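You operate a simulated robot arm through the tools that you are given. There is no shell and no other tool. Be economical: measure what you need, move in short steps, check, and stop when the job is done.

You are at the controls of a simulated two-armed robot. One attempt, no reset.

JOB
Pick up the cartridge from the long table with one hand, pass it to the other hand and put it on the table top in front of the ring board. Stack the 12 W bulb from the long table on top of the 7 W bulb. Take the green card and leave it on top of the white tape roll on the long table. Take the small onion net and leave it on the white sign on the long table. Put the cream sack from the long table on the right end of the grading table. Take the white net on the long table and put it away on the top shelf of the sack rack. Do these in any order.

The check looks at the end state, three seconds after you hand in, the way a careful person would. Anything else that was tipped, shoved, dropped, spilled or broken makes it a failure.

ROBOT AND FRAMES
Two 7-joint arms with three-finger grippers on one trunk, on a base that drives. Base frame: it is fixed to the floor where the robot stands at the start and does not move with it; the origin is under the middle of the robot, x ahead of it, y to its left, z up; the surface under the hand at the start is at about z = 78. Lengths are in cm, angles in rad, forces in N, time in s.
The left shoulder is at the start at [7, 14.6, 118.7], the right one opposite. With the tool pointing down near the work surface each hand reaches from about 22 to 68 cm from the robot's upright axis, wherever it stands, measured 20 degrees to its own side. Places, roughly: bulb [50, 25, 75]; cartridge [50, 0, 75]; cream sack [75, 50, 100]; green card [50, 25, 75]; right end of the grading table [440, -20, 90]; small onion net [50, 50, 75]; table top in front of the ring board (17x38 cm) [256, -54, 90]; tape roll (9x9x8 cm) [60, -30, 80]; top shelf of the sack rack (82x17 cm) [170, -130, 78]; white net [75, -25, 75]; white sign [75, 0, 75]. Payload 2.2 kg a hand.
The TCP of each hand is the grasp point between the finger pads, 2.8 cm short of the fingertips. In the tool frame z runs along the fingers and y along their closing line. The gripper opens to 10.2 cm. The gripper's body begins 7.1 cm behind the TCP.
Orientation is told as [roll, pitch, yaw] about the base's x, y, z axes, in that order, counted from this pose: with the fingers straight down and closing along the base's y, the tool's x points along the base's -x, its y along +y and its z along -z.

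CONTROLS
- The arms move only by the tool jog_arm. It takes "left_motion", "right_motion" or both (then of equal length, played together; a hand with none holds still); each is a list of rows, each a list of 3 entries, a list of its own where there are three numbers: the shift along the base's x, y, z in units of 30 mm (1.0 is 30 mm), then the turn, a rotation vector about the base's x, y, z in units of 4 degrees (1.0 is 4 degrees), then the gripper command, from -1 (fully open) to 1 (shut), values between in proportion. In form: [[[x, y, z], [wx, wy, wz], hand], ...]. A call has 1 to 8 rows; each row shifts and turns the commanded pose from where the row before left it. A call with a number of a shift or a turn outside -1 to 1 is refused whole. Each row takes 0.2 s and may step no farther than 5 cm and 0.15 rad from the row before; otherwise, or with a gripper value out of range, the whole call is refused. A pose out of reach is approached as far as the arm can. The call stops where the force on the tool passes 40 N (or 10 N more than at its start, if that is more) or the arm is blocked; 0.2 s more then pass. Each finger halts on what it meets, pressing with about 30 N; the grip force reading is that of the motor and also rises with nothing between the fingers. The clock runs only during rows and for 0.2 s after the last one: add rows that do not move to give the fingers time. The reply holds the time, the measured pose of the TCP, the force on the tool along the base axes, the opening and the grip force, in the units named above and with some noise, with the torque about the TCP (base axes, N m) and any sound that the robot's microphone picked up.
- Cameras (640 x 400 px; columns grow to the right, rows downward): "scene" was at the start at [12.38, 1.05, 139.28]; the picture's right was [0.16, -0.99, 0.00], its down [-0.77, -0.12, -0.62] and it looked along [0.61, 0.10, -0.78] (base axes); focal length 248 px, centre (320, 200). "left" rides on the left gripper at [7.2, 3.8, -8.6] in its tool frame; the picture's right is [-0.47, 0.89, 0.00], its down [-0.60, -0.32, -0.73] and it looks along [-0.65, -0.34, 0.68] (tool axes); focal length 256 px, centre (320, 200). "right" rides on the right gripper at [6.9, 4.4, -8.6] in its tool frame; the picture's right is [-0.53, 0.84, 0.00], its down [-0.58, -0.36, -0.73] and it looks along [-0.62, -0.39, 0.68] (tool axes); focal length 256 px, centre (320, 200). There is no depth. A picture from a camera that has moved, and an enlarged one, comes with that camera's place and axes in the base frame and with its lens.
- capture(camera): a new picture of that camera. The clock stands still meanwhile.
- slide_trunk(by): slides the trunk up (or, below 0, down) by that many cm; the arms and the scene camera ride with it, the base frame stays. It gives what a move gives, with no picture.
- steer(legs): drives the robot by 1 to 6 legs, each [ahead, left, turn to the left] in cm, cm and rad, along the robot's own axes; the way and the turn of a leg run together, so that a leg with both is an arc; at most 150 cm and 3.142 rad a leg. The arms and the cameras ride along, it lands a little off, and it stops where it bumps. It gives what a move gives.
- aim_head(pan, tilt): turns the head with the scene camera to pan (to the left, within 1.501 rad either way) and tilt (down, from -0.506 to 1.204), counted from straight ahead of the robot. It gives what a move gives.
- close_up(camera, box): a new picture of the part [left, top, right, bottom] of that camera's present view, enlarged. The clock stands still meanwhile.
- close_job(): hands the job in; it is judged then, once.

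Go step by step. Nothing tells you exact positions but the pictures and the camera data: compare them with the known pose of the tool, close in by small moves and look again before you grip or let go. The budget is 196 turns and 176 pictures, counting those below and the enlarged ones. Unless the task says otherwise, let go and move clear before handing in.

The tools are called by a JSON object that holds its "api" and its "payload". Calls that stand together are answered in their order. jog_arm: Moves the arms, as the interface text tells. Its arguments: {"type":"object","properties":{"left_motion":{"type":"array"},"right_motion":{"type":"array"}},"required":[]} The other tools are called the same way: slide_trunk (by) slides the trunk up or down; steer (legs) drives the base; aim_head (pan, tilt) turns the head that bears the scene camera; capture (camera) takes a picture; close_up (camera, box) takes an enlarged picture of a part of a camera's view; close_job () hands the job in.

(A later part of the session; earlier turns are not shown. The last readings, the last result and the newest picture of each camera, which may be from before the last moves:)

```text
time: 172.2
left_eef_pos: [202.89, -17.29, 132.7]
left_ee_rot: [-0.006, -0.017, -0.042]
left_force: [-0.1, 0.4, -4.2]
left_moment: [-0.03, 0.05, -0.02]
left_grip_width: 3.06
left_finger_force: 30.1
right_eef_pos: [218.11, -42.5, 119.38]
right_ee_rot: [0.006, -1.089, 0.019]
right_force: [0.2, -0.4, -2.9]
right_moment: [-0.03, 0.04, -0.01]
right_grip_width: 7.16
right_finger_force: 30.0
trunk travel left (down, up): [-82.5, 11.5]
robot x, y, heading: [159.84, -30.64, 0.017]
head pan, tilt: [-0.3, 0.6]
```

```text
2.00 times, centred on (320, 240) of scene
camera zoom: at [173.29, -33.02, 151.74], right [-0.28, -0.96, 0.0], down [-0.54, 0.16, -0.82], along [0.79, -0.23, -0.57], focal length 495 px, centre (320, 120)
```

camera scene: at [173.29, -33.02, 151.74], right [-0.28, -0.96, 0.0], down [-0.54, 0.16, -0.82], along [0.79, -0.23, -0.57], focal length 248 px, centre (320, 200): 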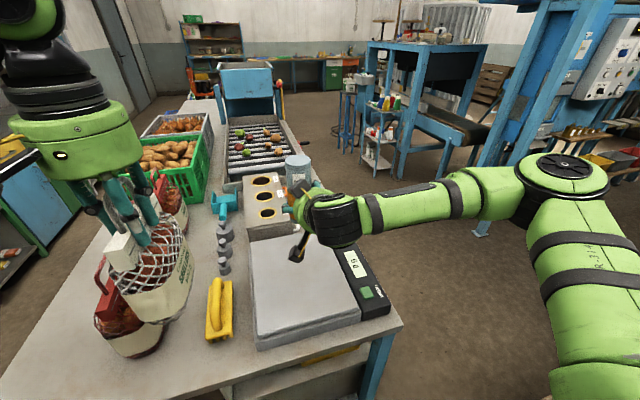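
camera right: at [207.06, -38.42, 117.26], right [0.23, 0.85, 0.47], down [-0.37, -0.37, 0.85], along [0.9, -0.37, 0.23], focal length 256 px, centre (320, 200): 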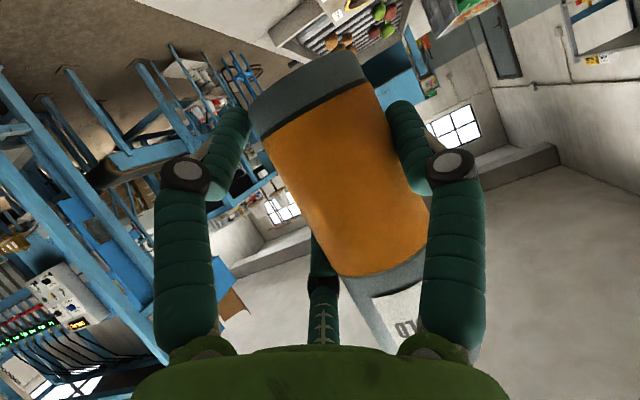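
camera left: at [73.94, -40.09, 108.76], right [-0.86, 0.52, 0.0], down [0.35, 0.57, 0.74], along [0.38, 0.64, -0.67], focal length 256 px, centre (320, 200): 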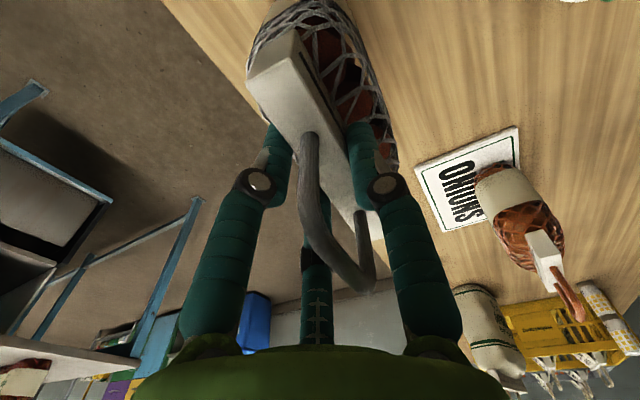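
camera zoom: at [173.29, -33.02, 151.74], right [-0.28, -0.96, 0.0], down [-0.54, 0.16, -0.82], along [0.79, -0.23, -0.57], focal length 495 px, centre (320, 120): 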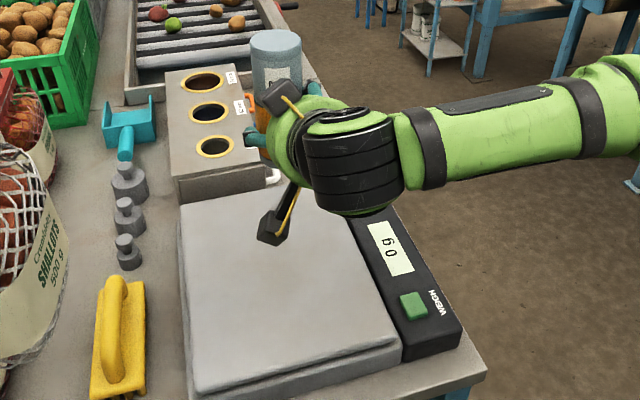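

The scale's far edge is ≈231 and the strip beside the ring board is free. I'll drive 10 cm closer (left hand pulled back), then reach forward with the right.

{"api": "jog_arm", "payload": {"left_motion": [[[-0.9, 0, 0.3], [0, 0, 0], 1], [[-0.9, 0, 0.3], [0, 0, 0], 1], [[-0.9, 0, 0.3], [0, 0, 0], 1], [[0, 0, 0], [0, 0, 0], 1]]}}

{"api": "steer", "payload": {"legs": [[10, 0, 0]]}}

{"api": "jog_arm", "payload": {"right_motion": [[[1, -0.5, 0], [0, 0, 0], 1], [[1, -0.5, 0], [0, 0, 0], 1], [[1, -0.6, -0.2], [0, 0, 0], 1], [[1, -0.6, -0.4], [0, 0, 0], 1], [[1, -0.6, -0.6], [0, 0, 0], 1], [[1, -0.6, -0.7], [0, 0, 0], 1], [[1, -0.6, -0.7], [0, 0, 0], 1], [[0, 0, 0], [0, 0, 0], 1]]}}

{"api": "capture", "payload": {"camera": "scene"}}

```text
time: 173.2
left_eef_pos: [194.8, -17.36, 135.33]
left_ee_rot: [-0.006, -0.019, -0.04]
left_force: [-0.2, 0.1, -5.6]
left_moment: [0.0, 0.07, 0.01]
left_grip_width: 3.04
left_finger_force: 30.6
right_eef_pos: [218.14, -42.53, 119.41]
right_ee_rot: [0.002, -1.088, 0.019]
right_force: [-0.8, 0.2, -3.5]
right_moment: [-0.03, 0.01, 0.02]
right_grip_width: 7.17
right_finger_force: 30.5
trunk travel left (down, up): [-82.5, 11.5]
robot x, y, heading: [159.75, -30.52, 0.015]
head pan, tilt: [-0.3, 0.6]
```

```text
time: 174.4
left_eef_pos: [204.11, -17.14, 135.44]
left_ee_rot: [-0.007, -0.022, -0.041]
left_force: [0.3, 0.4, -4.6]
left_moment: [-0.03, 0.02, -0.04]
left_grip_width: 3.04
left_finger_force: 29.7
right_eef_pos: [227.52, -42.28, 119.81]
right_ee_rot: [0.003, -1.094, 0.02]
right_force: [-1.1, -0.7, -3.1]
right_moment: [-0.04, 0.02, -0.04]
right_grip_width: 7.18
right_finger_force: 29.1
trunk travel left (down, up): [-82.5, 11.5]
robot x, y, heading: [170.0, -29.96, 0.018]
head pan, tilt: [-0.3, 0.6]
```

```text
time: 176.2
left_eef_pos: [204.63, -17.1, 135.38]
left_ee_rot: [-0.007, -0.018, -0.041]
left_force: [-0.9, -0.5, -5.3]
left_moment: [0.01, 0.08, -0.01]
left_grip_width: 3.02
left_finger_force: 30.3
right_eef_pos: [248.88, -54.12, 111.43]
right_ee_rot: [0.003, -1.091, 0.023]
right_force: [1.0, 0.8, -3.4]
right_moment: [-0.06, 0.05, -0.03]
right_grip_width: 7.2
right_finger_force: 29.9
trunk travel left (down, up): [-82.5, 11.5]
robot x, y, heading: [169.76, -30.57, 0.016]
head pan, tilt: [-0.3, 0.6]
```

```text
57 pictures are left
camera scene: at [183.12, -32.86, 151.74], right [-0.28, -0.96, 0.0], down [-0.54, 0.16, -0.82], along [0.79, -0.23, -0.57], focal length 248 px, centre (320, 200)
```

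scene: 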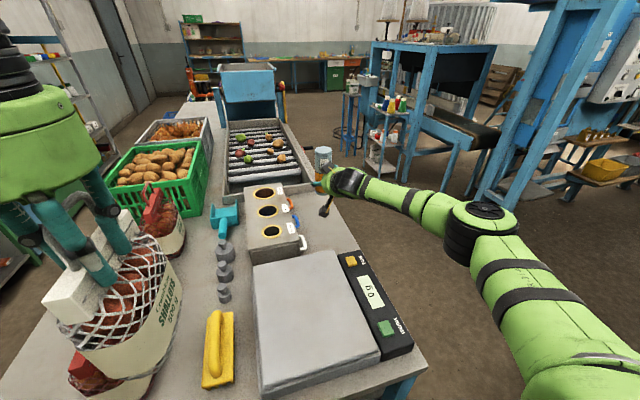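

{"api": "close_up", "payload": {"camera": "scene", "box": [230, 140, 390, 270]}}

```text
3.08 times, centred on (310, 205) of scene
camera zoom: at [183.12, -32.86, 151.74], right [-0.28, -0.96, 0.0], down [-0.54, 0.16, -0.82], along [0.79, -0.23, -0.57], focal length 762 px, centre (351, 185)
```

zoom: 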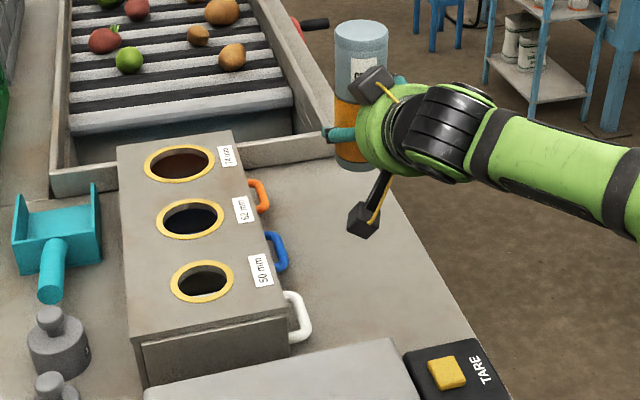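

The strip is y −45.5…−63 and clear. Target cartridge centre [251, −54.8]; lower to just above the surface.

{"api": "jog_arm", "payload": {"right_motion": [[[0.3, -0.3, -0.7], [0, 0, 0], 1], [[0.3, -0.27, -0.9], [0, 0, 0], 1], [[0, 0, -0.9], [0, 0, 0], 1], [[0, 0, -0.9], [0, 0, 0], 1], [[0, 0, -0.9], [0, 0, 0], 1], [[0, 0, -0.8], [0, 0, 0], 1], [[0, 0, 0], [0, 0, 0], 1]]}}

{"api": "close_up", "payload": {"camera": "scene", "box": [230, 140, 390, 270]}}

{"api": "capture", "payload": {"camera": "right"}}

```text
time: 177.8
left_eef_pos: [204.61, -17.2, 135.29]
left_ee_rot: [-0.006, -0.018, -0.039]
left_force: [-0.7, 0.0, -5.2]
left_moment: [-0.02, 0.08, -0.02]
left_grip_width: 3.01
left_finger_force: 29.9
right_eef_pos: [249.76, -55.9, 96.79]
right_ee_rot: [0.003, -1.091, 0.019]
right_force: [0.5, -0.1, -3.4]
right_moment: [-0.02, 0.02, 0.05]
right_grip_width: 7.17
right_finger_force: 29.8
right hand out of reach, approached as far as the arm can: row 6
trunk travel left (down, up): [-82.5, 11.5]
robot x, y, heading: [169.63, -30.66, 0.017]
head pan, tilt: [-0.3, 0.6]
```

```text
3.08 times, centred on (310, 205) of scene
camera zoom: at [183.21, -32.91, 151.73], right [-0.28, -0.96, 0.0], down [-0.54, 0.16, -0.82], along [0.79, -0.23, -0.57], focal length 762 px, centre (351, 185)
```

zoom: 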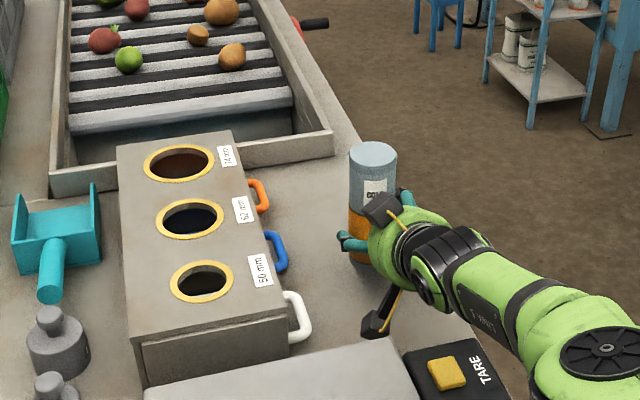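

```text
54 pictures are left
camera right: at [238.78, -51.85, 94.59], right [0.23, 0.85, 0.47], down [-0.37, -0.37, 0.85], along [0.9, -0.37, 0.23], focal length 256 px, centre (320, 200)
```

right: 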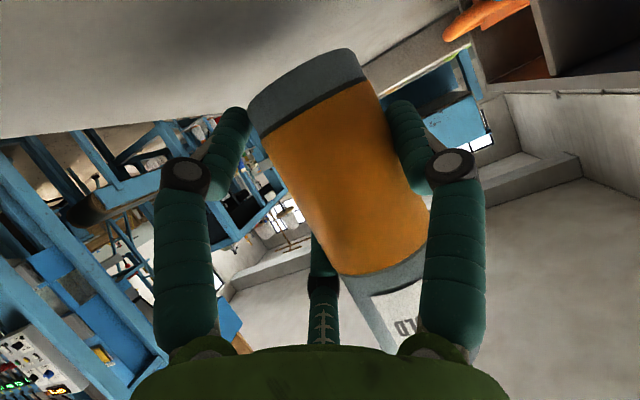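

Reach limit met at this height; I'll lower the trunk instead for the last centimetres.

{"api": "slide_trunk", "payload": {"by": -2}}

{"api": "slide_trunk", "payload": {"by": -0.5}}

{"api": "close_up", "payload": {"camera": "scene", "box": [280, 170, 360, 250]}}

```text
time: 178.4
left_eef_pos: [204.61, -17.05, 133.29]
left_ee_rot: [-0.007, -0.018, -0.041]
left_force: [-0.9, 0.8, -5.2]
left_moment: [-0.03, 0.08, -0.01]
left_grip_width: 3.03
left_finger_force: 30.1
right_eef_pos: [249.73, -55.91, 94.99]
right_ee_rot: [0.002, -1.094, 0.021]
right_force: [1.8, -0.8, 2.8]
right_moment: [-0.14, -0.02, -0.02]
right_grip_width: 7.16
right_finger_force: 30.2
trunk travel left (down, up): [-80.5, 13.5]
robot x, y, heading: [169.95, -30.58, 0.019]
head pan, tilt: [-0.3, 0.6]
```

```text
time: 179.0
left_eef_pos: [204.38, -16.97, 132.95]
left_ee_rot: [-0.007, -0.02, -0.039]
left_force: [-1.0, -0.2, -4.8]
left_moment: [0.0, 0.05, 0.01]
left_grip_width: 3.03
left_finger_force: 29.8
right_eef_pos: [249.73, -55.9, 94.8]
right_ee_rot: [-0.001, -1.101, 0.026]
right_force: [6.5, -2.5, 16.5]
right_moment: [-0.55, -0.3, 0.13]
right_grip_width: 7.15
right_finger_force: 29.9
trunk travel left (down, up): [-80.0, 14.0]
robot x, y, heading: [169.64, -30.51, 0.013]
head pan, tilt: [-0.3, 0.6]
```

```text
5.00 times, centred on (320, 210) of scene
camera zoom: at [182.83, -32.72, 149.3], right [-0.28, -0.96, 0.0], down [-0.54, 0.16, -0.83], along [0.79, -0.23, -0.56], focal length 1238 px, centre (320, 150)
```

zoom: 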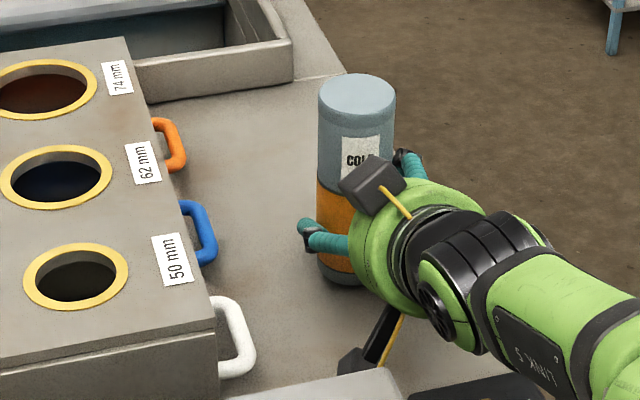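

Force and moment suggest the lower fingertip is on the table with the cartridge base ~6 mm above it. I'll unload slightly, then open crisply so it drops straight.

{"api": "slide_trunk", "payload": {"by": 0.4}}

{"api": "jog_arm", "payload": {"right_motion": [[[0, 0, 0], [0, 0, 0], -0.85], [[0, 0, 0], [0, 0, 0], -0.85], [[0, 0, 0], [0, 0, 0], -0.85]]}}

{"api": "close_up", "payload": {"camera": "scene", "box": [280, 170, 360, 250]}}

{"api": "capture", "payload": {"camera": "right"}}

```text
time: 179.5
left_eef_pos: [204.41, -17.07, 133.32]
left_ee_rot: [-0.008, -0.021, -0.041]
left_force: [-0.2, 0.6, -6.1]
left_moment: [-0.02, 0.04, 0.0]
left_grip_width: 3.03
left_finger_force: 29.7
right_eef_pos: [249.66, -55.85, 94.94]
right_ee_rot: [0.002, -1.095, 0.021]
right_force: [6.1, -2.6, 12.2]
right_moment: [-0.44, -0.27, 0.11]
right_grip_width: 7.14
right_finger_force: 30.1
trunk travel left (down, up): [-80.4, 13.6]
robot x, y, heading: [169.78, -30.47, 0.012]
head pan, tilt: [-0.3, 0.6]
```

```text
time: 180.3
left_eef_pos: [204.69, -17.1, 133.06]
left_ee_rot: [-0.007, -0.019, -0.039]
left_force: [-0.6, -0.5, -5.1]
left_moment: [-0.04, 0.08, -0.02]
left_grip_width: 3.02
left_finger_force: 30.2
right_eef_pos: [249.62, -55.85, 94.7]
right_ee_rot: [0.003, -1.087, 0.019]
right_force: [-0.4, 0.3, 1.5]
right_moment: [-0.03, 0.06, -0.03]
right_grip_width: 9.66
right_finger_force: 0.0
trunk travel left (down, up): [-80.4, 13.6]
robot x, y, heading: [169.89, -30.21, 0.02]
head pan, tilt: [-0.3, 0.6]
```

```text
5.00 times, centred on (320, 210) of scene
camera zoom: at [183.08, -32.81, 149.64], right [-0.28, -0.96, 0.0], down [-0.54, 0.16, -0.83], along [0.79, -0.23, -0.56], focal length 1238 px, centre (320, 150)
```

zoom: 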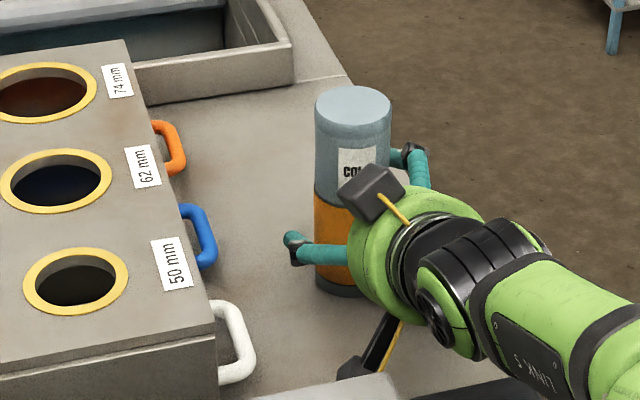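

```text
51 pictures are left
camera right: at [238.63, -51.71, 92.47], right [0.23, 0.85, 0.47], down [-0.37, -0.37, 0.85], along [0.9, -0.37, 0.23], focal length 256 px, centre (320, 200)
```

right: 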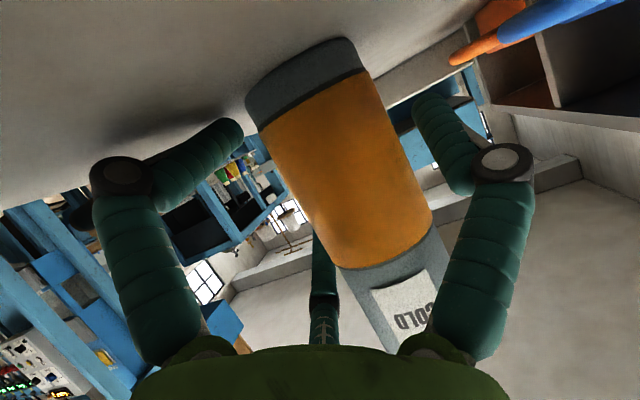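

The cartridge stands upright. Shift 4 mm clear and withdraw the right hand along its axis.

{"api": "jog_arm", "payload": {"right_motion": [[[0, -0.13, 0.05], [0, 0, 0], -1], [[-0.4, 0, 0.05], [0, 0, 0], -1], [[-0.6, 0, 0.1], [0, 0, 0], -1], [[-0.8, 0, 0.3], [0, 0, 0], -1], [[-0.8, 0, 0.5], [0, 0, 0], -1], [[-0.8, 0, 0.8], [0, 0, 0], -1], [[-0.8, 0, 0.8], [0, 0, 0], -1], [[-0.8, 0, 0.8], [0, 0, 0], -1]]}}

{"api": "capture", "payload": {"camera": "scene"}}

```text
time: 182.1
left_eef_pos: [204.24, -17.16, 133.31]
left_ee_rot: [-0.006, -0.022, -0.042]
left_force: [0.6, 0.4, -5.1]
left_moment: [-0.01, 0.06, 0.02]
left_grip_width: 3.03
left_finger_force: 29.9
right_eef_pos: [248.91, -56.0, 93.87]
right_ee_rot: [0.026, -1.057, 0.014]
right_force: [2.0, -12.5, 18.3]
right_moment: [-0.1, 1.53, 0.85]
right_grip_width: 10.05
right_finger_force: 0.0
right hand out of reach, approached as far as the arm can: row 2, 3, 4, 5, 6, 7, 8
trunk travel left (down, up): [-80.4, 13.6]
robot x, y, heading: [169.7, -30.23, 0.016]
head pan, tilt: [-0.3, 0.6]
```

```text
50 pictures are left
camera scene: at [182.75, -33.03, 149.68], right [-0.28, -0.96, 0.0], down [-0.54, 0.16, -0.83], along [0.79, -0.23, -0.56], focal length 248 px, centre (320, 200)
```

scene: 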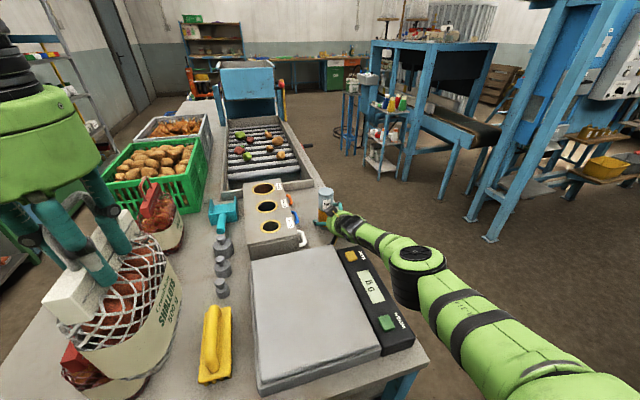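

The arm is at a joint limit for backing straight out, so I'll lift with the trunk (fingers straddle the cartridge with clearance).

{"api": "slide_trunk", "payload": {"by": 1.5}}

{"api": "close_up", "payload": {"camera": "scene", "box": [280, 170, 380, 270]}}

{"api": "capture", "payload": {"camera": "right"}}

```text
time: 182.7
left_eef_pos: [204.47, -16.97, 134.77]
left_ee_rot: [-0.007, -0.019, -0.037]
left_force: [0.0, 0.0, -5.4]
left_moment: [-0.02, 0.08, -0.03]
left_grip_width: 3.01
left_finger_force: 29.7
right_eef_pos: [248.85, -55.32, 94.93]
right_ee_rot: [0.029, -1.051, 0.017]
right_force: [-0.1, 0.8, 1.1]
right_moment: [-0.06, 0.03, -0.08]
right_grip_width: 10.26
right_finger_force: 0.1
trunk travel left (down, up): [-81.9, 12.1]
robot x, y, heading: [169.42, -30.53, 0.021]
head pan, tilt: [-0.3, 0.6]
```

```text
4.00 times, centred on (330, 220) of scene
camera zoom: at [183.04, -32.7, 151.15], right [-0.28, -0.96, 0.0], down [-0.54, 0.16, -0.83], along [0.79, -0.23, -0.56], focal length 991 px, centre (280, 120)
```

zoom: 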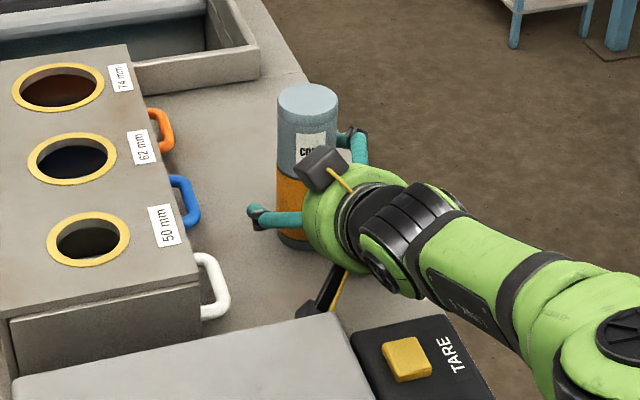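

```text
48 pictures are left
camera right: at [237.67, -51.43, 93.21], right [0.23, 0.85, 0.48], down [-0.33, -0.39, 0.86], along [0.91, -0.36, 0.19], focal length 256 px, centre (320, 200)
```

right: 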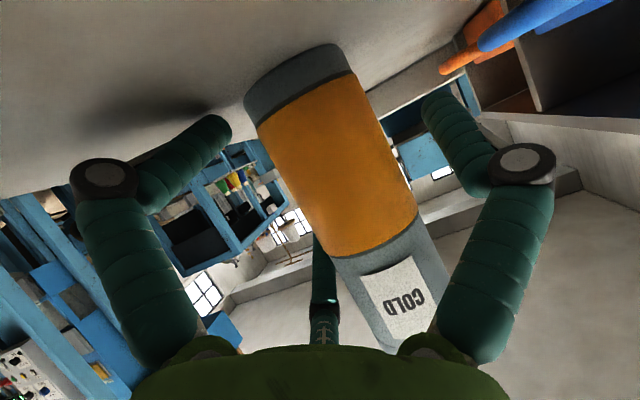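

Cartridge still upright and hand unloaded. Shift the hand 6 mm to −y for clearance, then back out with the base.

{"api": "jog_arm", "payload": {"right_motion": [[[0, -0.2, 0], [0, 0, 0], -1], [[0, 0, 0], [0, 0, 0], -1]]}}

{"api": "steer", "payload": {"legs": [[-4, 0, 0]]}}

{"api": "close_up", "payload": {"camera": "scene", "box": [280, 170, 380, 270]}}

```text
time: 183.3
left_eef_pos: [204.49, -16.95, 134.67]
left_ee_rot: [-0.007, -0.019, -0.041]
left_force: [-1.5, -1.2, -5.0]
left_moment: [0.0, 0.06, -0.01]
left_grip_width: 3.04
left_finger_force: 30.8
right_eef_pos: [248.88, -56.29, 95.04]
right_ee_rot: [0.022, -1.051, 0.017]
right_force: [0.2, 0.6, 1.2]
right_moment: [0.01, 0.02, -0.02]
right_grip_width: 10.28
right_finger_force: 0.1
trunk travel left (down, up): [-81.9, 12.1]
robot x, y, heading: [169.68, -30.77, 0.015]
head pan, tilt: [-0.3, 0.6]
```

```text
time: 184.2
left_eef_pos: [202.76, -17.09, 134.45]
left_ee_rot: [-0.004, -0.012, -0.039]
left_force: [0.6, -0.6, -4.3]
left_moment: [0.0, 0.03, 0.03]
left_grip_width: 3.03
left_finger_force: 29.7
right_eef_pos: [247.41, -56.5, 95.4]
right_ee_rot: [0.02, -1.078, 0.025]
right_force: [24.4, 0.3, -13.1]
right_moment: [-0.5, -2.52, -0.86]
right_grip_width: 10.31
right_finger_force: 0.0
trunk travel left (down, up): [-81.9, 12.1]
robot x, y, heading: [167.13, -30.77, 0.018]
head pan, tilt: [-0.3, 0.6]
stopped in leg 1: the force on the tool passed its limit at 143 N (the readings are from after the stop); the commanded pose is now the measured one
```

```text
4.00 times, centred on (330, 220) of scene
camera zoom: at [181.58, -32.97, 151.04], right [-0.28, -0.96, 0.0], down [-0.55, 0.16, -0.82], along [0.79, -0.23, -0.57], focal length 991 px, centre (280, 120)
```

zoom: 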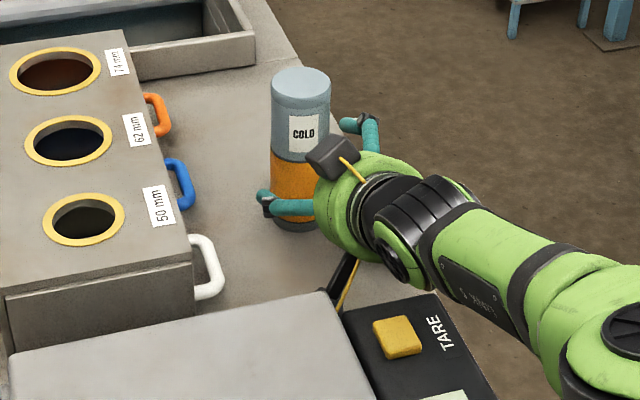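

The hand's camera block hooked the edge of the scale; scale seems not displaced. Go forward 1.5 cm to unload, then raise with the trunk well above before backing out.

{"api": "steer", "payload": {"legs": [[1.5, 0, 0]]}}

{"api": "slide_trunk", "payload": {"by": 4}}

{"api": "close_up", "payload": {"camera": "scene", "box": [270, 160, 390, 280]}}

```text
time: 185.0
left_eef_pos: [203.19, -17.16, 134.79]
left_ee_rot: [-0.007, -0.022, -0.041]
left_force: [-0.2, -0.7, -5.1]
left_moment: [-0.02, 0.01, -0.03]
left_grip_width: 3.04
left_finger_force: 30.3
right_eef_pos: [248.03, -56.5, 95.78]
right_ee_rot: [0.019, -1.08, 0.025]
right_force: [0.5, 0.2, 0.8]
right_moment: [0.02, -0.02, -0.02]
right_grip_width: 10.21
right_finger_force: 0.0
trunk travel left (down, up): [-81.9, 12.1]
robot x, y, heading: [168.74, -30.28, 0.021]
head pan, tilt: [-0.3, 0.6]
```

```text
time: 185.8
left_eef_pos: [203.54, -17.06, 138.69]
left_ee_rot: [-0.007, -0.019, -0.041]
left_force: [-0.5, -1.3, -4.8]
left_moment: [0.02, 0.08, -0.01]
left_grip_width: 3.03
left_finger_force: 29.8
right_eef_pos: [248.4, -56.5, 99.71]
right_ee_rot: [0.019, -1.078, 0.023]
right_force: [0.2, 0.8, 0.6]
right_moment: [0.0, 0.01, -0.01]
right_grip_width: 10.2
right_finger_force: 0.1
trunk travel left (down, up): [-85.9, 8.1]
robot x, y, heading: [168.58, -30.36, 0.016]
head pan, tilt: [-0.3, 0.6]
```

```text
3.33 times, centred on (330, 220) of scene
camera zoom: at [182.1, -32.82, 155.14], right [-0.28, -0.96, 0.0], down [-0.54, 0.16, -0.82], along [0.79, -0.23, -0.57], focal length 826 px, centre (287, 133)
```

zoom: 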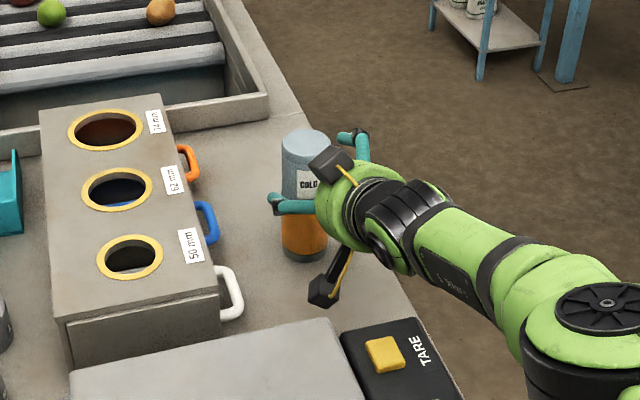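

Freed, cartridge upright. Raise 8 cm more and back out.

{"api": "slide_trunk", "payload": {"by": 8}}

{"api": "steer", "payload": {"legs": [[-12, 0, 0]]}}

{"api": "capture", "payload": {"camera": "scene"}}

```text
time: 187.0
left_eef_pos: [203.5, -16.98, 146.82]
left_ee_rot: [-0.006, -0.017, -0.04]
left_force: [0.1, 0.8, -5.7]
left_moment: [-0.06, 0.09, 0.01]
left_grip_width: 3.04
left_finger_force: 30.0
right_eef_pos: [248.24, -56.44, 107.72]
right_ee_rot: [0.018, -1.08, 0.025]
right_force: [0.1, -0.1, -0.2]
right_moment: [0.01, 0.0, 0.0]
right_grip_width: 10.19
right_finger_force: 0.1
trunk travel left (down, up): [-93.9, 0.1]
robot x, y, heading: [168.63, -30.67, 0.022]
head pan, tilt: [-0.3, 0.6]
```

```text
time: 188.2
left_eef_pos: [192.09, -17.26, 146.6]
left_ee_rot: [-0.008, -0.015, -0.04]
left_force: [0.7, -0.4, -5.8]
left_moment: [-0.02, 0.08, 0.01]
left_grip_width: 3.03
left_finger_force: 30.1
right_eef_pos: [236.71, -56.72, 107.45]
right_ee_rot: [0.02, -1.072, 0.025]
right_force: [1.4, -0.8, 0.2]
right_moment: [0.03, 0.0, -0.02]
right_grip_width: 10.18
right_finger_force: 0.2
trunk travel left (down, up): [-93.9, 0.1]
robot x, y, heading: [156.39, -30.73, 0.023]
head pan, tilt: [-0.3, 0.6]
```

```text
45 pictures are left
camera scene: at [170.76, -33.04, 163.07], right [-0.28, -0.96, 0.0], down [-0.55, 0.16, -0.82], along [0.79, -0.23, -0.57], focal length 248 px, centre (320, 200)
```

scene: 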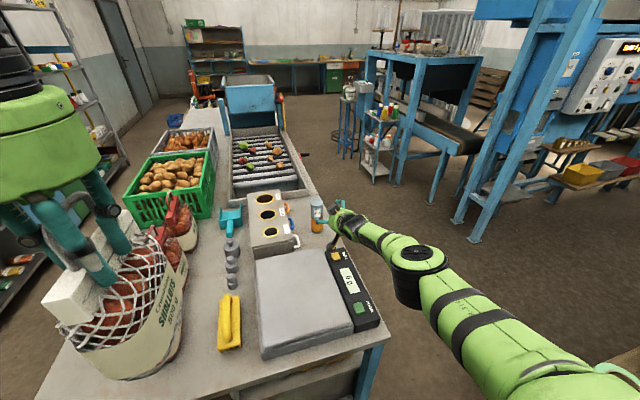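

The cartridge stands at about [250.6, −54.3]. Now retract the right arm (up and back), back into the aisle and turn toward the rack's north end.

{"api": "jog_arm", "payload": {"right_motion": [[[-0.3, 0.3, 1], [0, 0, 0], -0.5], [[-0.3, 0.3, 1], [0, 0, 0], -0.5], [[-0.7, 0.3, 1], [0, 0, 0], -0.5], [[-1, 0.3, 0.8], [0, 0, 0], -0.5], [[-1, 0, 0.8], [0, 0, 0], -0.5], [[-1, 0, 0.5], [0, 0, 0], -0.5], [[-1, 0, 0.5], [0, 0, 0], -0.5], [[-1, 0, 0], [0, 0, 0], -0.5]]}}

{"api": "steer", "payload": {"legs": [[-26, 20, 0], [0, 0, -1.571]]}}

{"api": "aim_head", "payload": {"pan": 0.3, "tilt": 0.7}}

{"api": "capture", "payload": {"camera": "scene"}}

```text
time: 190.0
left_eef_pos: [191.43, -17.24, 146.79]
left_ee_rot: [-0.007, -0.019, -0.04]
left_force: [-0.1, 0.5, -5.1]
left_moment: [-0.01, 0.04, 0.01]
left_grip_width: 3.02
left_finger_force: 30.1
right_eef_pos: [236.29, -56.62, 107.7]
right_ee_rot: [0.02, -1.079, 0.027]
right_force: [0.5, -0.3, 0.0]
right_moment: [0.0, 0.02, -0.01]
right_grip_width: 7.65
right_finger_force: 0.0
right hand out of reach, approached as far as the arm can: row 1, 2, 3, 4, 5, 6, 7, 8
trunk travel left (down, up): [-93.9, 0.1]
robot x, y, heading: [157.09, -30.39, 0.021]
head pan, tilt: [-0.3, 0.6]
```

```text
time: 194.5
left_eef_pos: [162.61, -29.62, 146.72]
left_ee_rot: [-0.007, -0.02, -0.94]
left_force: [0.3, -0.4, -5.9]
left_moment: [0.02, 0.1, -0.02]
left_grip_width: 3.0
left_finger_force: 30.1
right_eef_pos: [163.68, -86.17, 107.55]
right_ee_rot: [0.138, -1.083, -0.918]
right_force: [-0.5, 0.9, -0.7]
right_moment: [-0.03, -0.03, -0.04]
right_grip_width: 7.66
right_finger_force: 0.0
trunk travel left (down, up): [-93.9, 0.1]
robot x, y, heading: [130.17, -10.71, -0.875]
head pan, tilt: [-0.3, 0.6]
stopped in leg 2: the force on the tool passed its limit at 115 N (the readings are from after the stop); the commanded pose is now the measured one
```

```text
time: 195.5
left_eef_pos: [162.29, -29.87, 146.6]
left_ee_rot: [-0.008, -0.021, -0.94]
left_force: [-0.9, 0.4, -4.5]
left_moment: [0.04, 0.04, 0.02]
left_grip_width: 3.0
left_finger_force: 30.5
right_eef_pos: [163.38, -86.2, 107.59]
right_ee_rot: [0.14, -1.082, -0.922]
right_force: [0.9, 0.5, -1.9]
right_moment: [0.02, -0.05, -0.05]
right_grip_width: 7.65
right_finger_force: 0.1
trunk travel left (down, up): [-93.9, 0.1]
robot x, y, heading: [129.97, -10.56, -0.876]
head pan, tilt: [0.3, 0.7]
```

```text
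44 pictures are left
camera scene: at [140.62, -19.48, 162.28], right [-0.55, -0.84, 0.0], down [-0.54, 0.35, -0.76], along [0.64, -0.42, -0.64], focal length 248 px, centre (320, 200)
```

scene: 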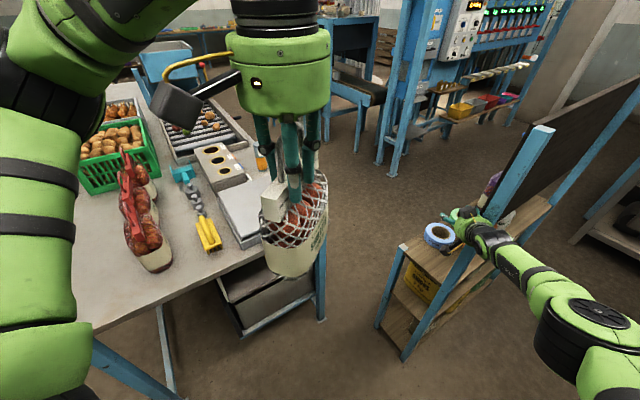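

The right hand didn't retract and touched the rack post. Turn back left to free it, then check the rack.

{"api": "steer", "payload": {"legs": [[0, 0, 0.45]]}}

{"api": "capture", "payload": {"camera": "scene"}}

```text
time: 197.2
left_eef_pos: [167.38, -14.04, 146.76]
left_ee_rot: [-0.006, -0.02, -0.487]
left_force: [0.0, -0.8, -5.0]
left_moment: [0.03, 0.06, -0.01]
left_grip_width: 3.02
left_finger_force: 30.2
right_eef_pos: [192.96, -64.43, 107.54]
right_ee_rot: [0.146, -1.083, -0.473]
right_force: [-0.6, 0.3, -0.9]
right_moment: [0.01, -0.01, 0.01]
right_grip_width: 7.66
right_finger_force: 0.1
trunk travel left (down, up): [-93.9, 0.1]
robot x, y, heading: [130.54, -10.69, -0.423]
head pan, tilt: [0.3, 0.7]
```

```text
43 pictures are left
camera scene: at [143.2, -14.29, 162.28], right [-0.13, -0.99, 0.0], down [-0.64, 0.08, -0.76], along [0.76, -0.09, -0.64], focal length 248 px, centre (320, 200)
```

scene: 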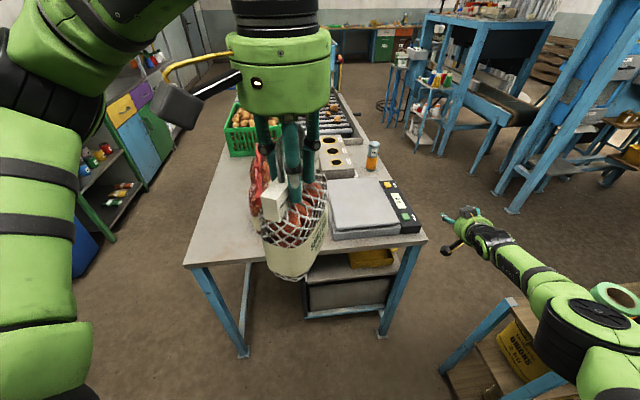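

Free; nothing disturbed on T2. I'll untilt the right hand step by step to get its arm out of the limit.

{"api": "jog_arm", "payload": {"right_motion": [[[0, 0, 0.2], [0.41, 0.91, 0], -0.5], [[0, 0, 0.2], [0.41, 0.91, 0], -0.5], [[0, 0, 0.2], [0.41, 0.91, 0], -0.5], [[0, 0, 0.2], [0.41, 0.91, 0], -0.5], [[0, 0, 0.2], [0.41, 0.91, 0], -0.5], [[0, 0, 0.2], [0.41, 0.91, 0], -0.5], [[0, 0, 0.2], [0.41, 0.91, 0], -0.5], [[0, 0, 0.2], [0.41, 0.91, 0], -0.5]]}}

```text
time: 199.0
left_eef_pos: [167.4, -13.84, 146.84]
left_ee_rot: [-0.008, -0.018, -0.486]
left_force: [-1.1, -0.2, -4.3]
left_moment: [0.04, 0.08, 0.05]
left_grip_width: 3.04
left_finger_force: 30.0
right_eef_pos: [188.57, -65.19, 113.09]
right_ee_rot: [0.113, -0.595, -0.452]
right_force: [-1.1, -0.6, -0.6]
right_moment: [0.02, 0.0, 0.01]
right_grip_width: 7.65
right_finger_force: 0.1
right hand out of reach, approached as far as the arm can: row 3, 4, 5, 6, 7, 8
trunk travel left (down, up): [-93.9, 0.1]
robot x, y, heading: [130.09, -10.62, -0.423]
head pan, tilt: [0.3, 0.7]
```

{"api": "jog_arm", "payload": {"right_motion": [[[-0.5, 0.2, 0.5], [0.41, 0.91, 0], -0.5], [[-0.5, 0.2, 0.5], [0.41, 0.91, 0], -0.5], [[-0.5, 0.2, 0.5], [0.41, 0.91, 0], -0.5], [[-0.5, 0.2, 0.5], [0.41, 0.91, 0], -0.5], [[-0.7, 0.3, 0.5], [0.41, 0.91, 0], -0.5], [[-0.9, 0.4, 0.5], [0.41, 0.91, 0], -0.5], [[-0.9, 0.4, 0.5], [0.41, 0.91, 0], -0.5], [[-0.9, 0.4, 0.5], [0, 0, 0], -0.5]]}}

{"api": "jog_arm", "payload": {"right_motion": [[[-0.9, 0.4, 0.5], [0, 0, 0], -0.5], [[-0.9, 0.4, 0.5], [0, 0, 0], -0.5], [[-0.9, 0.4, 0.5], [0, 0, 0], -0.5], [[-0.9, 0.4, 0.5], [0, 0, 0], -0.5], [[-0.9, 0.4, 0.5], [0, 0, 0], -0.5]]}}

{"api": "aim_head", "payload": {"pan": -0.6, "tilt": 0.55}}

{"api": "capture", "payload": {"camera": "scene"}}

```text
time: 200.8
left_eef_pos: [167.13, -13.81, 146.83]
left_ee_rot: [-0.004, -0.021, -0.488]
left_force: [-0.6, -0.3, -5.4]
left_moment: [-0.01, 0.03, 0.0]
left_grip_width: 3.04
left_finger_force: 29.8
right_eef_pos: [172.22, -58.15, 125.1]
right_ee_rot: [0.101, -0.11, -0.447]
right_force: [-0.3, -0.1, 0.3]
right_moment: [-0.02, 0.01, -0.05]
right_grip_width: 7.63
right_finger_force: 0.2
trunk travel left (down, up): [-93.9, 0.1]
robot x, y, heading: [130.49, -11.02, -0.426]
head pan, tilt: [0.3, 0.7]
```

```text
time: 202.0
left_eef_pos: [167.16, -13.83, 146.8]
left_ee_rot: [-0.004, -0.021, -0.488]
left_force: [-0.5, -0.8, -4.3]
left_moment: [0.01, 0.05, 0.0]
left_grip_width: 3.01
left_finger_force: 30.0
right_eef_pos: [158.62, -52.08, 132.63]
right_ee_rot: [0.098, -0.11, -0.447]
right_force: [-1.0, 0.1, -0.3]
right_moment: [-0.01, 0.0, 0.01]
right_grip_width: 7.64
right_finger_force: 0.1
trunk travel left (down, up): [-93.9, 0.1]
robot x, y, heading: [130.28, -10.83, -0.427]
head pan, tilt: [0.3, 0.7]
```

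```text
time: 203.2
left_eef_pos: [167.36, -13.97, 146.86]
left_ee_rot: [-0.007, -0.018, -0.487]
left_force: [-0.2, 0.8, -4.9]
left_moment: [0.01, 0.1, 0.02]
left_grip_width: 3.01
left_finger_force: 30.1
right_eef_pos: [158.84, -52.17, 132.55]
right_ee_rot: [0.101, -0.11, -0.445]
right_force: [-0.3, 0.8, -0.7]
right_moment: [-0.01, -0.01, -0.01]
right_grip_width: 7.66
right_finger_force: 0.0
trunk travel left (down, up): [-93.9, 0.1]
robot x, y, heading: [130.15, -10.78, -0.423]
head pan, tilt: [-0.6, 0.55]
```

```text
42 pictures are left
camera scene: at [139.52, -20.72, 163.59], right [-0.85, -0.52, 0.0], down [-0.27, 0.45, -0.85], along [0.44, -0.73, -0.52], focal length 248 px, centre (320, 200)
```

scene: 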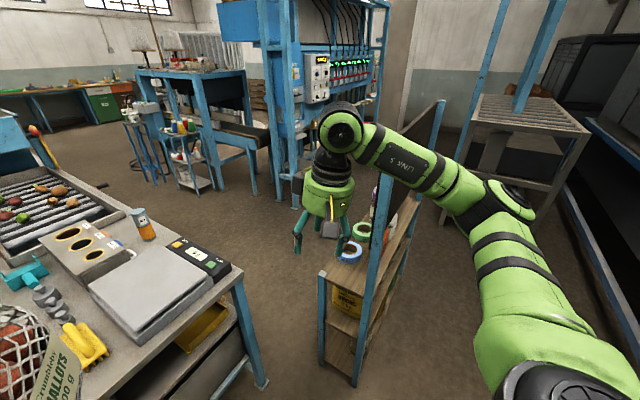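

Good view of the rack's north end: back posts stop at shelf level, so it's open from behind/north. Zoom on the shelf for free space.

{"api": "close_up", "payload": {"camera": "scene", "box": [300, 170, 440, 310]}}

```text
2.86 times, centred on (370, 240) of scene
camera zoom: at [139.52, -20.72, 163.59], right [-0.85, -0.52, 0.0], down [-0.27, 0.45, -0.85], along [0.44, -0.73, -0.52], focal length 708 px, centre (177, 86)
```

zoom: 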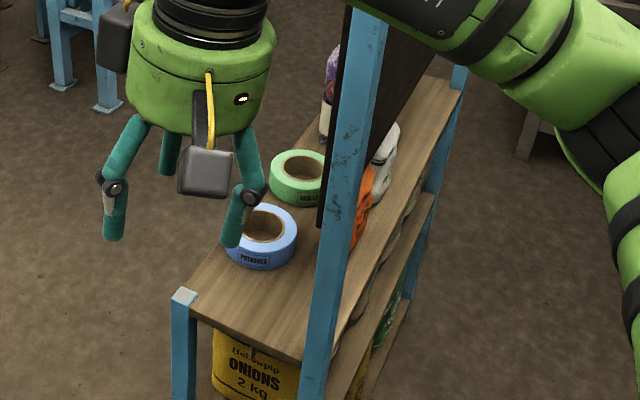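

There's an ~8 cm wide strip at the shelf's north end (y −88…−96, x 160–178), enough for the net turned with its bar along x. Turn to face the rack and line up, then rotate the left hand +94°.

{"api": "steer", "payload": {"legs": [[0, 0, -1.148], [0, 26, 0]]}}

{"api": "jog_arm", "payload": {"left_motion": [[[0, 0, 0], [0, 0, 1], 1], [[0, 0, 0], [0, 0, 1], 1], [[0, 0, 0], [0, 0, 1], 1], [[0, 0, 0], [0, 0, 1], 1], [[0, 0, 0], [0, 0, 1], 1], [[0, 0, 0], [0, 0, 1], 1], [[0, 0, 0], [0, 0, 1], 1], [[0, 0, 0], [0, 0, 1], 1]]}}

{"api": "jog_arm", "payload": {"left_motion": [[[0, 0, 0], [0, 0, 1], 1], [[0, 0, 0], [0, 0, 1], 1], [[0, 0, 0], [0, 0, 1], 1], [[0, 0, 0], [0, 0, 1], 1], [[0, 0, 0], [0, 0, 1], 1], [[0, 0, 0], [0, 0, 1], 1], [[0, 0, 0], [0, 0, 1], 1], [[0, 0, 0], [0, 0, 1], 1]]}}

{"api": "jog_arm", "payload": {"left_motion": [[[0, 0, 0], [0, 0, 1], 1], [[0, 0, 0], [0, 0, 1], 1], [[0, 0, 0], [0, 0, 1], 1], [[0, 0, 0], [0, 0, 1], 1], [[0, 0, 0], [0, 0, 1], 1], [[0, 0, 0], [0, 0, 1], 1], [[0, 0, 0], [0, 0, 1], 1], [[0, 0, 0], [0, 0, 0], 1]]}}

{"api": "aim_head", "payload": {"pan": 0.1, "tilt": 0.8}}

{"api": "capture", "payload": {"camera": "scene"}}

```text
time: 208.0
left_eef_pos: [168.26, -46.08, 146.8]
left_ee_rot: [-0.003, -0.018, -1.639]
left_force: [-0.5, -0.1, -4.8]
left_moment: [0.06, 0.03, -0.02]
left_grip_width: 3.04
left_finger_force: 29.8
right_eef_pos: [129.89, -53.88, 132.49]
right_ee_rot: [0.104, -0.108, -1.597]
right_force: [-0.3, -1.1, 0.0]
right_moment: [0.02, -0.05, 0.03]
right_grip_width: 7.65
right_finger_force: 0.0
trunk travel left (down, up): [-93.9, 0.1]
robot x, y, heading: [156.59, -10.84, -1.578]
head pan, tilt: [-0.6, 0.55]
```

```text
time: 209.8
left_eef_pos: [168.73, -46.08, 146.75]
left_ee_rot: [-0.006, -0.02, -1.077]
left_force: [-0.4, -0.9, -5.4]
left_moment: [0.01, 0.02, -0.01]
left_grip_width: 3.0
left_finger_force: 29.7
right_eef_pos: [130.32, -53.91, 132.54]
right_ee_rot: [0.102, -0.107, -1.596]
right_force: [0.2, 0.0, -0.4]
right_moment: [-0.01, -0.03, 0.0]
right_grip_width: 7.63
right_finger_force: 0.1
trunk travel left (down, up): [-93.9, 0.1]
robot x, y, heading: [156.43, -11.02, -1.576]
head pan, tilt: [-0.6, 0.55]
```

```text
time: 211.6
left_eef_pos: [168.79, -45.95, 146.67]
left_ee_rot: [-0.006, -0.019, -0.521]
left_force: [0.2, -0.4, -4.7]
left_moment: [0.03, 0.08, -0.02]
left_grip_width: 3.06
left_finger_force: 30.2
right_eef_pos: [130.39, -53.86, 132.6]
right_ee_rot: [0.1, -0.108, -1.597]
right_force: [0.1, 0.2, 0.0]
right_moment: [0.0, 0.03, -0.02]
right_grip_width: 7.66
right_finger_force: 0.1
trunk travel left (down, up): [-93.9, 0.1]
robot x, y, heading: [156.46, -10.76, -1.575]
head pan, tilt: [-0.6, 0.55]
```

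```text
time: 213.4
left_eef_pos: [168.54, -46.08, 146.68]
left_ee_rot: [-0.006, -0.021, -0.032]
left_force: [0.0, -0.4, -5.3]
left_moment: [-0.03, 0.04, -0.02]
left_grip_width: 3.02
left_finger_force: 30.1
right_eef_pos: [130.41, -53.93, 132.55]
right_ee_rot: [0.102, -0.106, -1.597]
right_force: [-0.2, -0.6, -0.3]
right_moment: [0.0, 0.01, -0.01]
right_grip_width: 7.64
right_finger_force: 0.0
trunk travel left (down, up): [-93.9, 0.1]
robot x, y, heading: [156.2, -10.83, -1.576]
head pan, tilt: [-0.6, 0.55]
```

```text
time: 214.4
left_eef_pos: [168.7, -45.95, 146.74]
left_ee_rot: [-0.005, -0.022, -0.034]
left_force: [-0.5, 0.3, -4.7]
left_moment: [-0.04, 0.05, 0.0]
left_grip_width: 3.01
left_finger_force: 29.8
right_eef_pos: [130.31, -53.89, 132.65]
right_ee_rot: [0.102, -0.109, -1.596]
right_force: [-0.2, 0.6, -0.4]
right_moment: [0.0, 0.0, -0.03]
right_grip_width: 7.64
right_finger_force: 0.1
trunk travel left (down, up): [-93.9, 0.1]
robot x, y, heading: [155.89, -10.96, -1.578]
head pan, tilt: [0.099, 0.799]
```

```text
40 pictures are left
camera scene: at [157.0, -24.17, 161.46], right [-1.0, -0.09, 0.0], down [-0.07, 0.71, -0.7], along [0.07, -0.69, -0.72], focal length 248 px, centre (320, 200)
```

scene: 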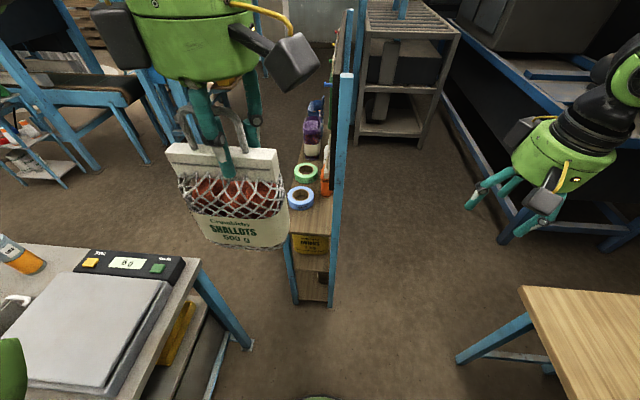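

Aligned. Drive forward 40 cm so the net comes above the shelf's north end, then look closely.

{"api": "steer", "payload": {"legs": [[40, 0, 0]]}}

{"api": "capture", "payload": {"camera": "scene"}}

{"api": "capture", "payload": {"camera": "left"}}

```text
time: 216.9
left_eef_pos: [168.47, -85.74, 146.79]
left_ee_rot: [-0.008, -0.022, -0.034]
left_force: [-0.1, -0.2, -5.1]
left_moment: [-0.06, 0.02, 0.03]
left_grip_width: 2.98
left_finger_force: 29.4
right_eef_pos: [130.14, -93.67, 132.75]
right_ee_rot: [0.102, -0.112, -1.598]
right_force: [0.9, 0.4, -0.1]
right_moment: [-0.02, -0.02, -0.02]
right_grip_width: 7.63
right_finger_force: 0.1
trunk travel left (down, up): [-93.9, 0.1]
robot x, y, heading: [156.36, -51.37, -1.575]
head pan, tilt: [0.099, 0.799]
```

```text
39 pictures are left
camera scene: at [156.82, -63.88, 161.49], right [-1.0, -0.09, 0.0], down [-0.07, 0.71, -0.7], along [0.07, -0.7, -0.72], focal length 248 px, centre (320, 200)
```

scene: 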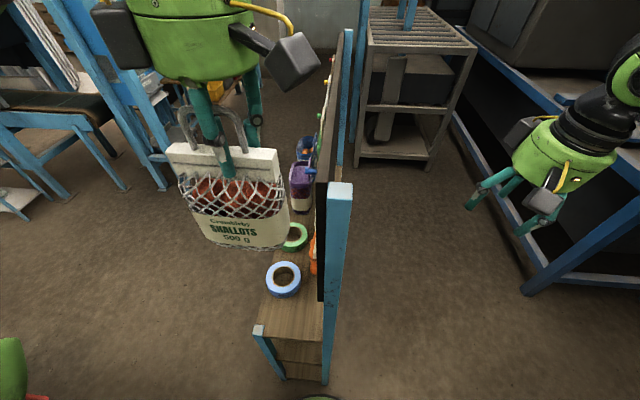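

```text
38 pictures are left
camera left: at [161.25, -81.78, 155.3], right [0.49, 0.87, 0.0], down [0.58, -0.33, 0.75], along [0.65, -0.37, -0.67], focal length 256 px, centre (320, 200)
```

left: 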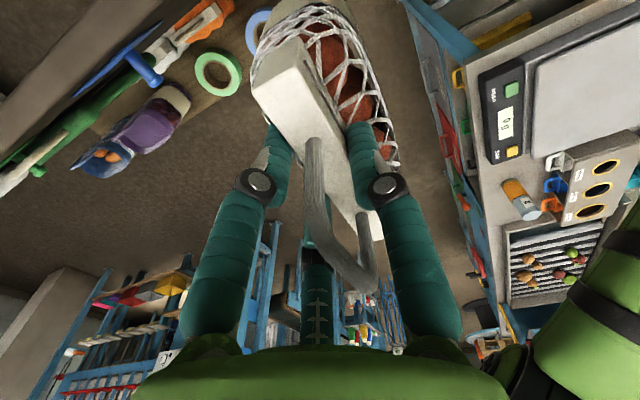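

The free strip is y −86…−97, x 159–178. Target net centre [170.5, −91.3]. Lower the trunk 21 cm and shift the net over the spot.

{"api": "slide_trunk", "payload": {"by": -21}}

{"api": "jog_arm", "payload": {"left_motion": [[[0.4, -0.9, 0], [0, 0.15, 0.25], 1], [[0.3, -0.9, -0.5], [0, 0.15, 0.25], 1], [[0, 0, -1], [0, 0, 0], 1], [[0, 0, -1], [0, 0, 0], 1], [[0, 0, -1], [0, 0, 0], 1], [[0, 0, 0], [0, 0, 0], 1]]}}

{"api": "capture", "payload": {"camera": "scene"}}

{"api": "capture", "payload": {"camera": "left"}}

```text
time: 219.2
left_eef_pos: [168.55, -86.06, 125.74]
left_ee_rot: [-0.004, -0.021, -0.034]
left_force: [-0.2, -0.1, -4.1]
left_moment: [-0.01, 0.06, 0.0]
left_grip_width: 3.05
left_finger_force: 30.0
right_eef_pos: [130.14, -94.03, 111.6]
right_ee_rot: [0.1, -0.109, -1.597]
right_force: [-0.7, 0.0, 0.0]
right_moment: [-0.02, -0.01, -0.01]
right_grip_width: 7.66
right_finger_force: 0.1
trunk travel left (down, up): [-72.9, 21.1]
robot x, y, heading: [155.71, -50.84, -1.578]
head pan, tilt: [0.099, 0.799]
```

```text
time: 220.6
left_eef_pos: [170.69, -91.43, 115.36]
left_ee_rot: [-0.007, 0.0, 0.002]
left_force: [-0.4, -0.7, -4.7]
left_moment: [-0.01, 0.02, 0.02]
left_grip_width: 3.02
left_finger_force: 30.0
right_eef_pos: [130.1, -93.91, 111.53]
right_ee_rot: [0.101, -0.111, -1.597]
right_force: [-0.3, -0.5, -0.6]
right_moment: [-0.02, 0.0, -0.01]
right_grip_width: 7.66
right_finger_force: 0.1
trunk travel left (down, up): [-72.9, 21.1]
robot x, y, heading: [156.2, -50.97, -1.573]
head pan, tilt: [0.099, 0.799]
```

```text
37 pictures are left
camera scene: at [156.78, -64.2, 140.46], right [-1.0, -0.09, 0.0], down [-0.07, 0.71, -0.7], along [0.07, -0.69, -0.72], focal length 248 px, centre (320, 200)
```

scene: 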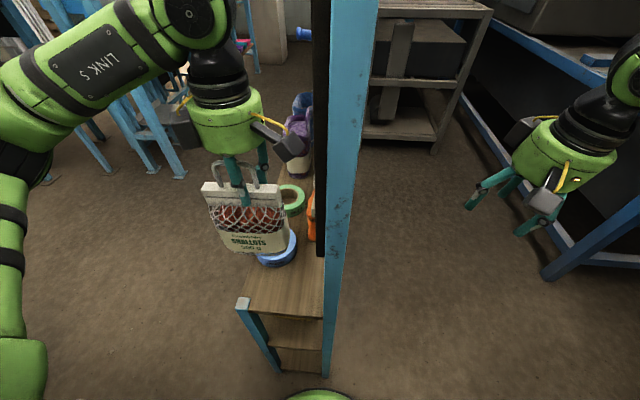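

```text
36 pictures are left
camera left: at [163.42, -87.71, 123.88], right [0.46, 0.89, -0.01], down [0.61, -0.31, 0.73], along [0.65, -0.34, -0.68], focal length 256 px, centre (320, 200)
```

left: 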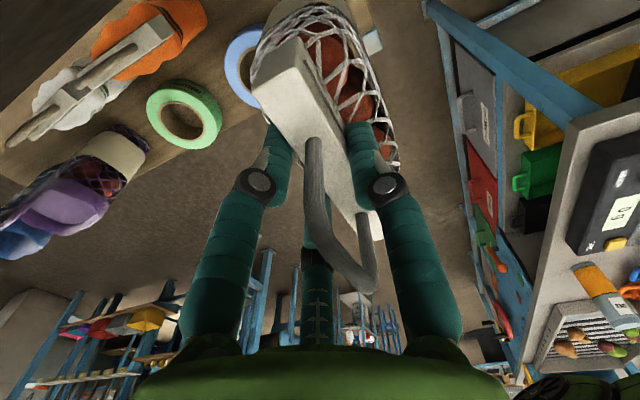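

Projected footprint lands between the cyan roll and shelf end. Lower to about 2 cm above the shelf.

{"api": "jog_arm", "payload": {"left_motion": [[[-0.15, 0, -0.8], [0, 0, 0], 1], [[0, 0, -1], [0, 0, 0], 1], [[0, 0, -1], [0, 0, 0], 1], [[0, 0, -1], [0, 0, 0], 1], [[0, 0, -1], [0, 0, 0], 1], [[0, 0, -1], [0, 0, 0], 1], [[0, 0, 0], [0, 0, 0], 1]]}}

{"api": "capture", "payload": {"camera": "left"}}

{"api": "close_up", "payload": {"camera": "scene", "box": [190, 180, 350, 340]}}

```text
time: 222.2
left_eef_pos: [170.21, -91.4, 97.79]
left_ee_rot: [-0.007, 0.0, 0.001]
left_force: [0.4, -0.5, -5.8]
left_moment: [-0.06, 0.02, 0.0]
left_grip_width: 3.0
left_finger_force: 30.5
right_eef_pos: [130.24, -94.02, 111.58]
right_ee_rot: [0.101, -0.11, -1.596]
right_force: [0.4, -0.2, -0.6]
right_moment: [0.0, 0.0, -0.01]
right_grip_width: 7.64
right_finger_force: 0.0
trunk travel left (down, up): [-72.9, 21.1]
robot x, y, heading: [156.49, -51.19, -1.578]
head pan, tilt: [0.099, 0.799]
```

```text
35 pictures are left
camera left: at [163.04, -87.8, 106.47], right [0.46, 0.89, -0.01], down [0.6, -0.31, 0.73], along [0.65, -0.34, -0.68], focal length 256 px, centre (320, 200)
```

left: 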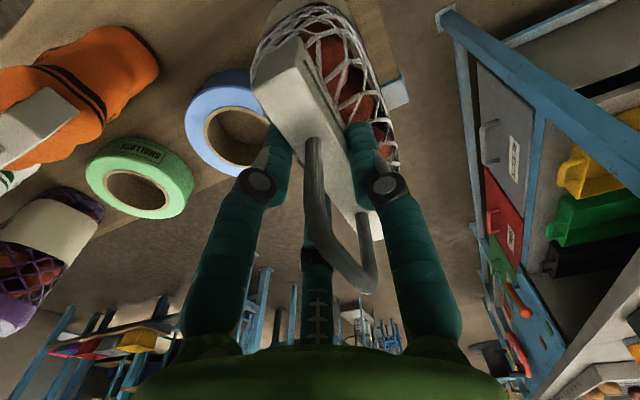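

```text
2.50 times, centred on (270, 260) of scene
camera zoom: at [156.79, -64.25, 140.46], right [-1.0, -0.09, 0.0], down [-0.07, 0.71, -0.7], along [0.07, -0.69, -0.72], focal length 619 px, centre (445, 50)
```

zoom: 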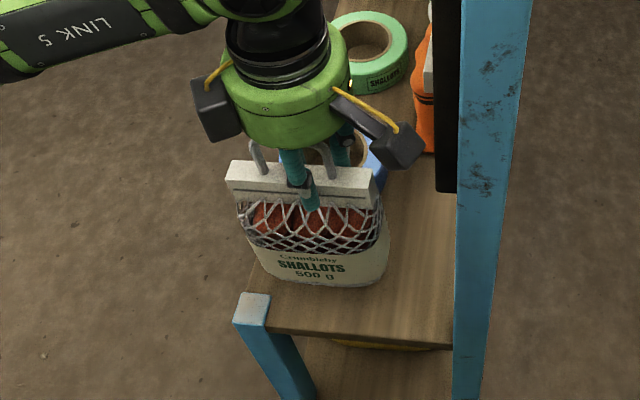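

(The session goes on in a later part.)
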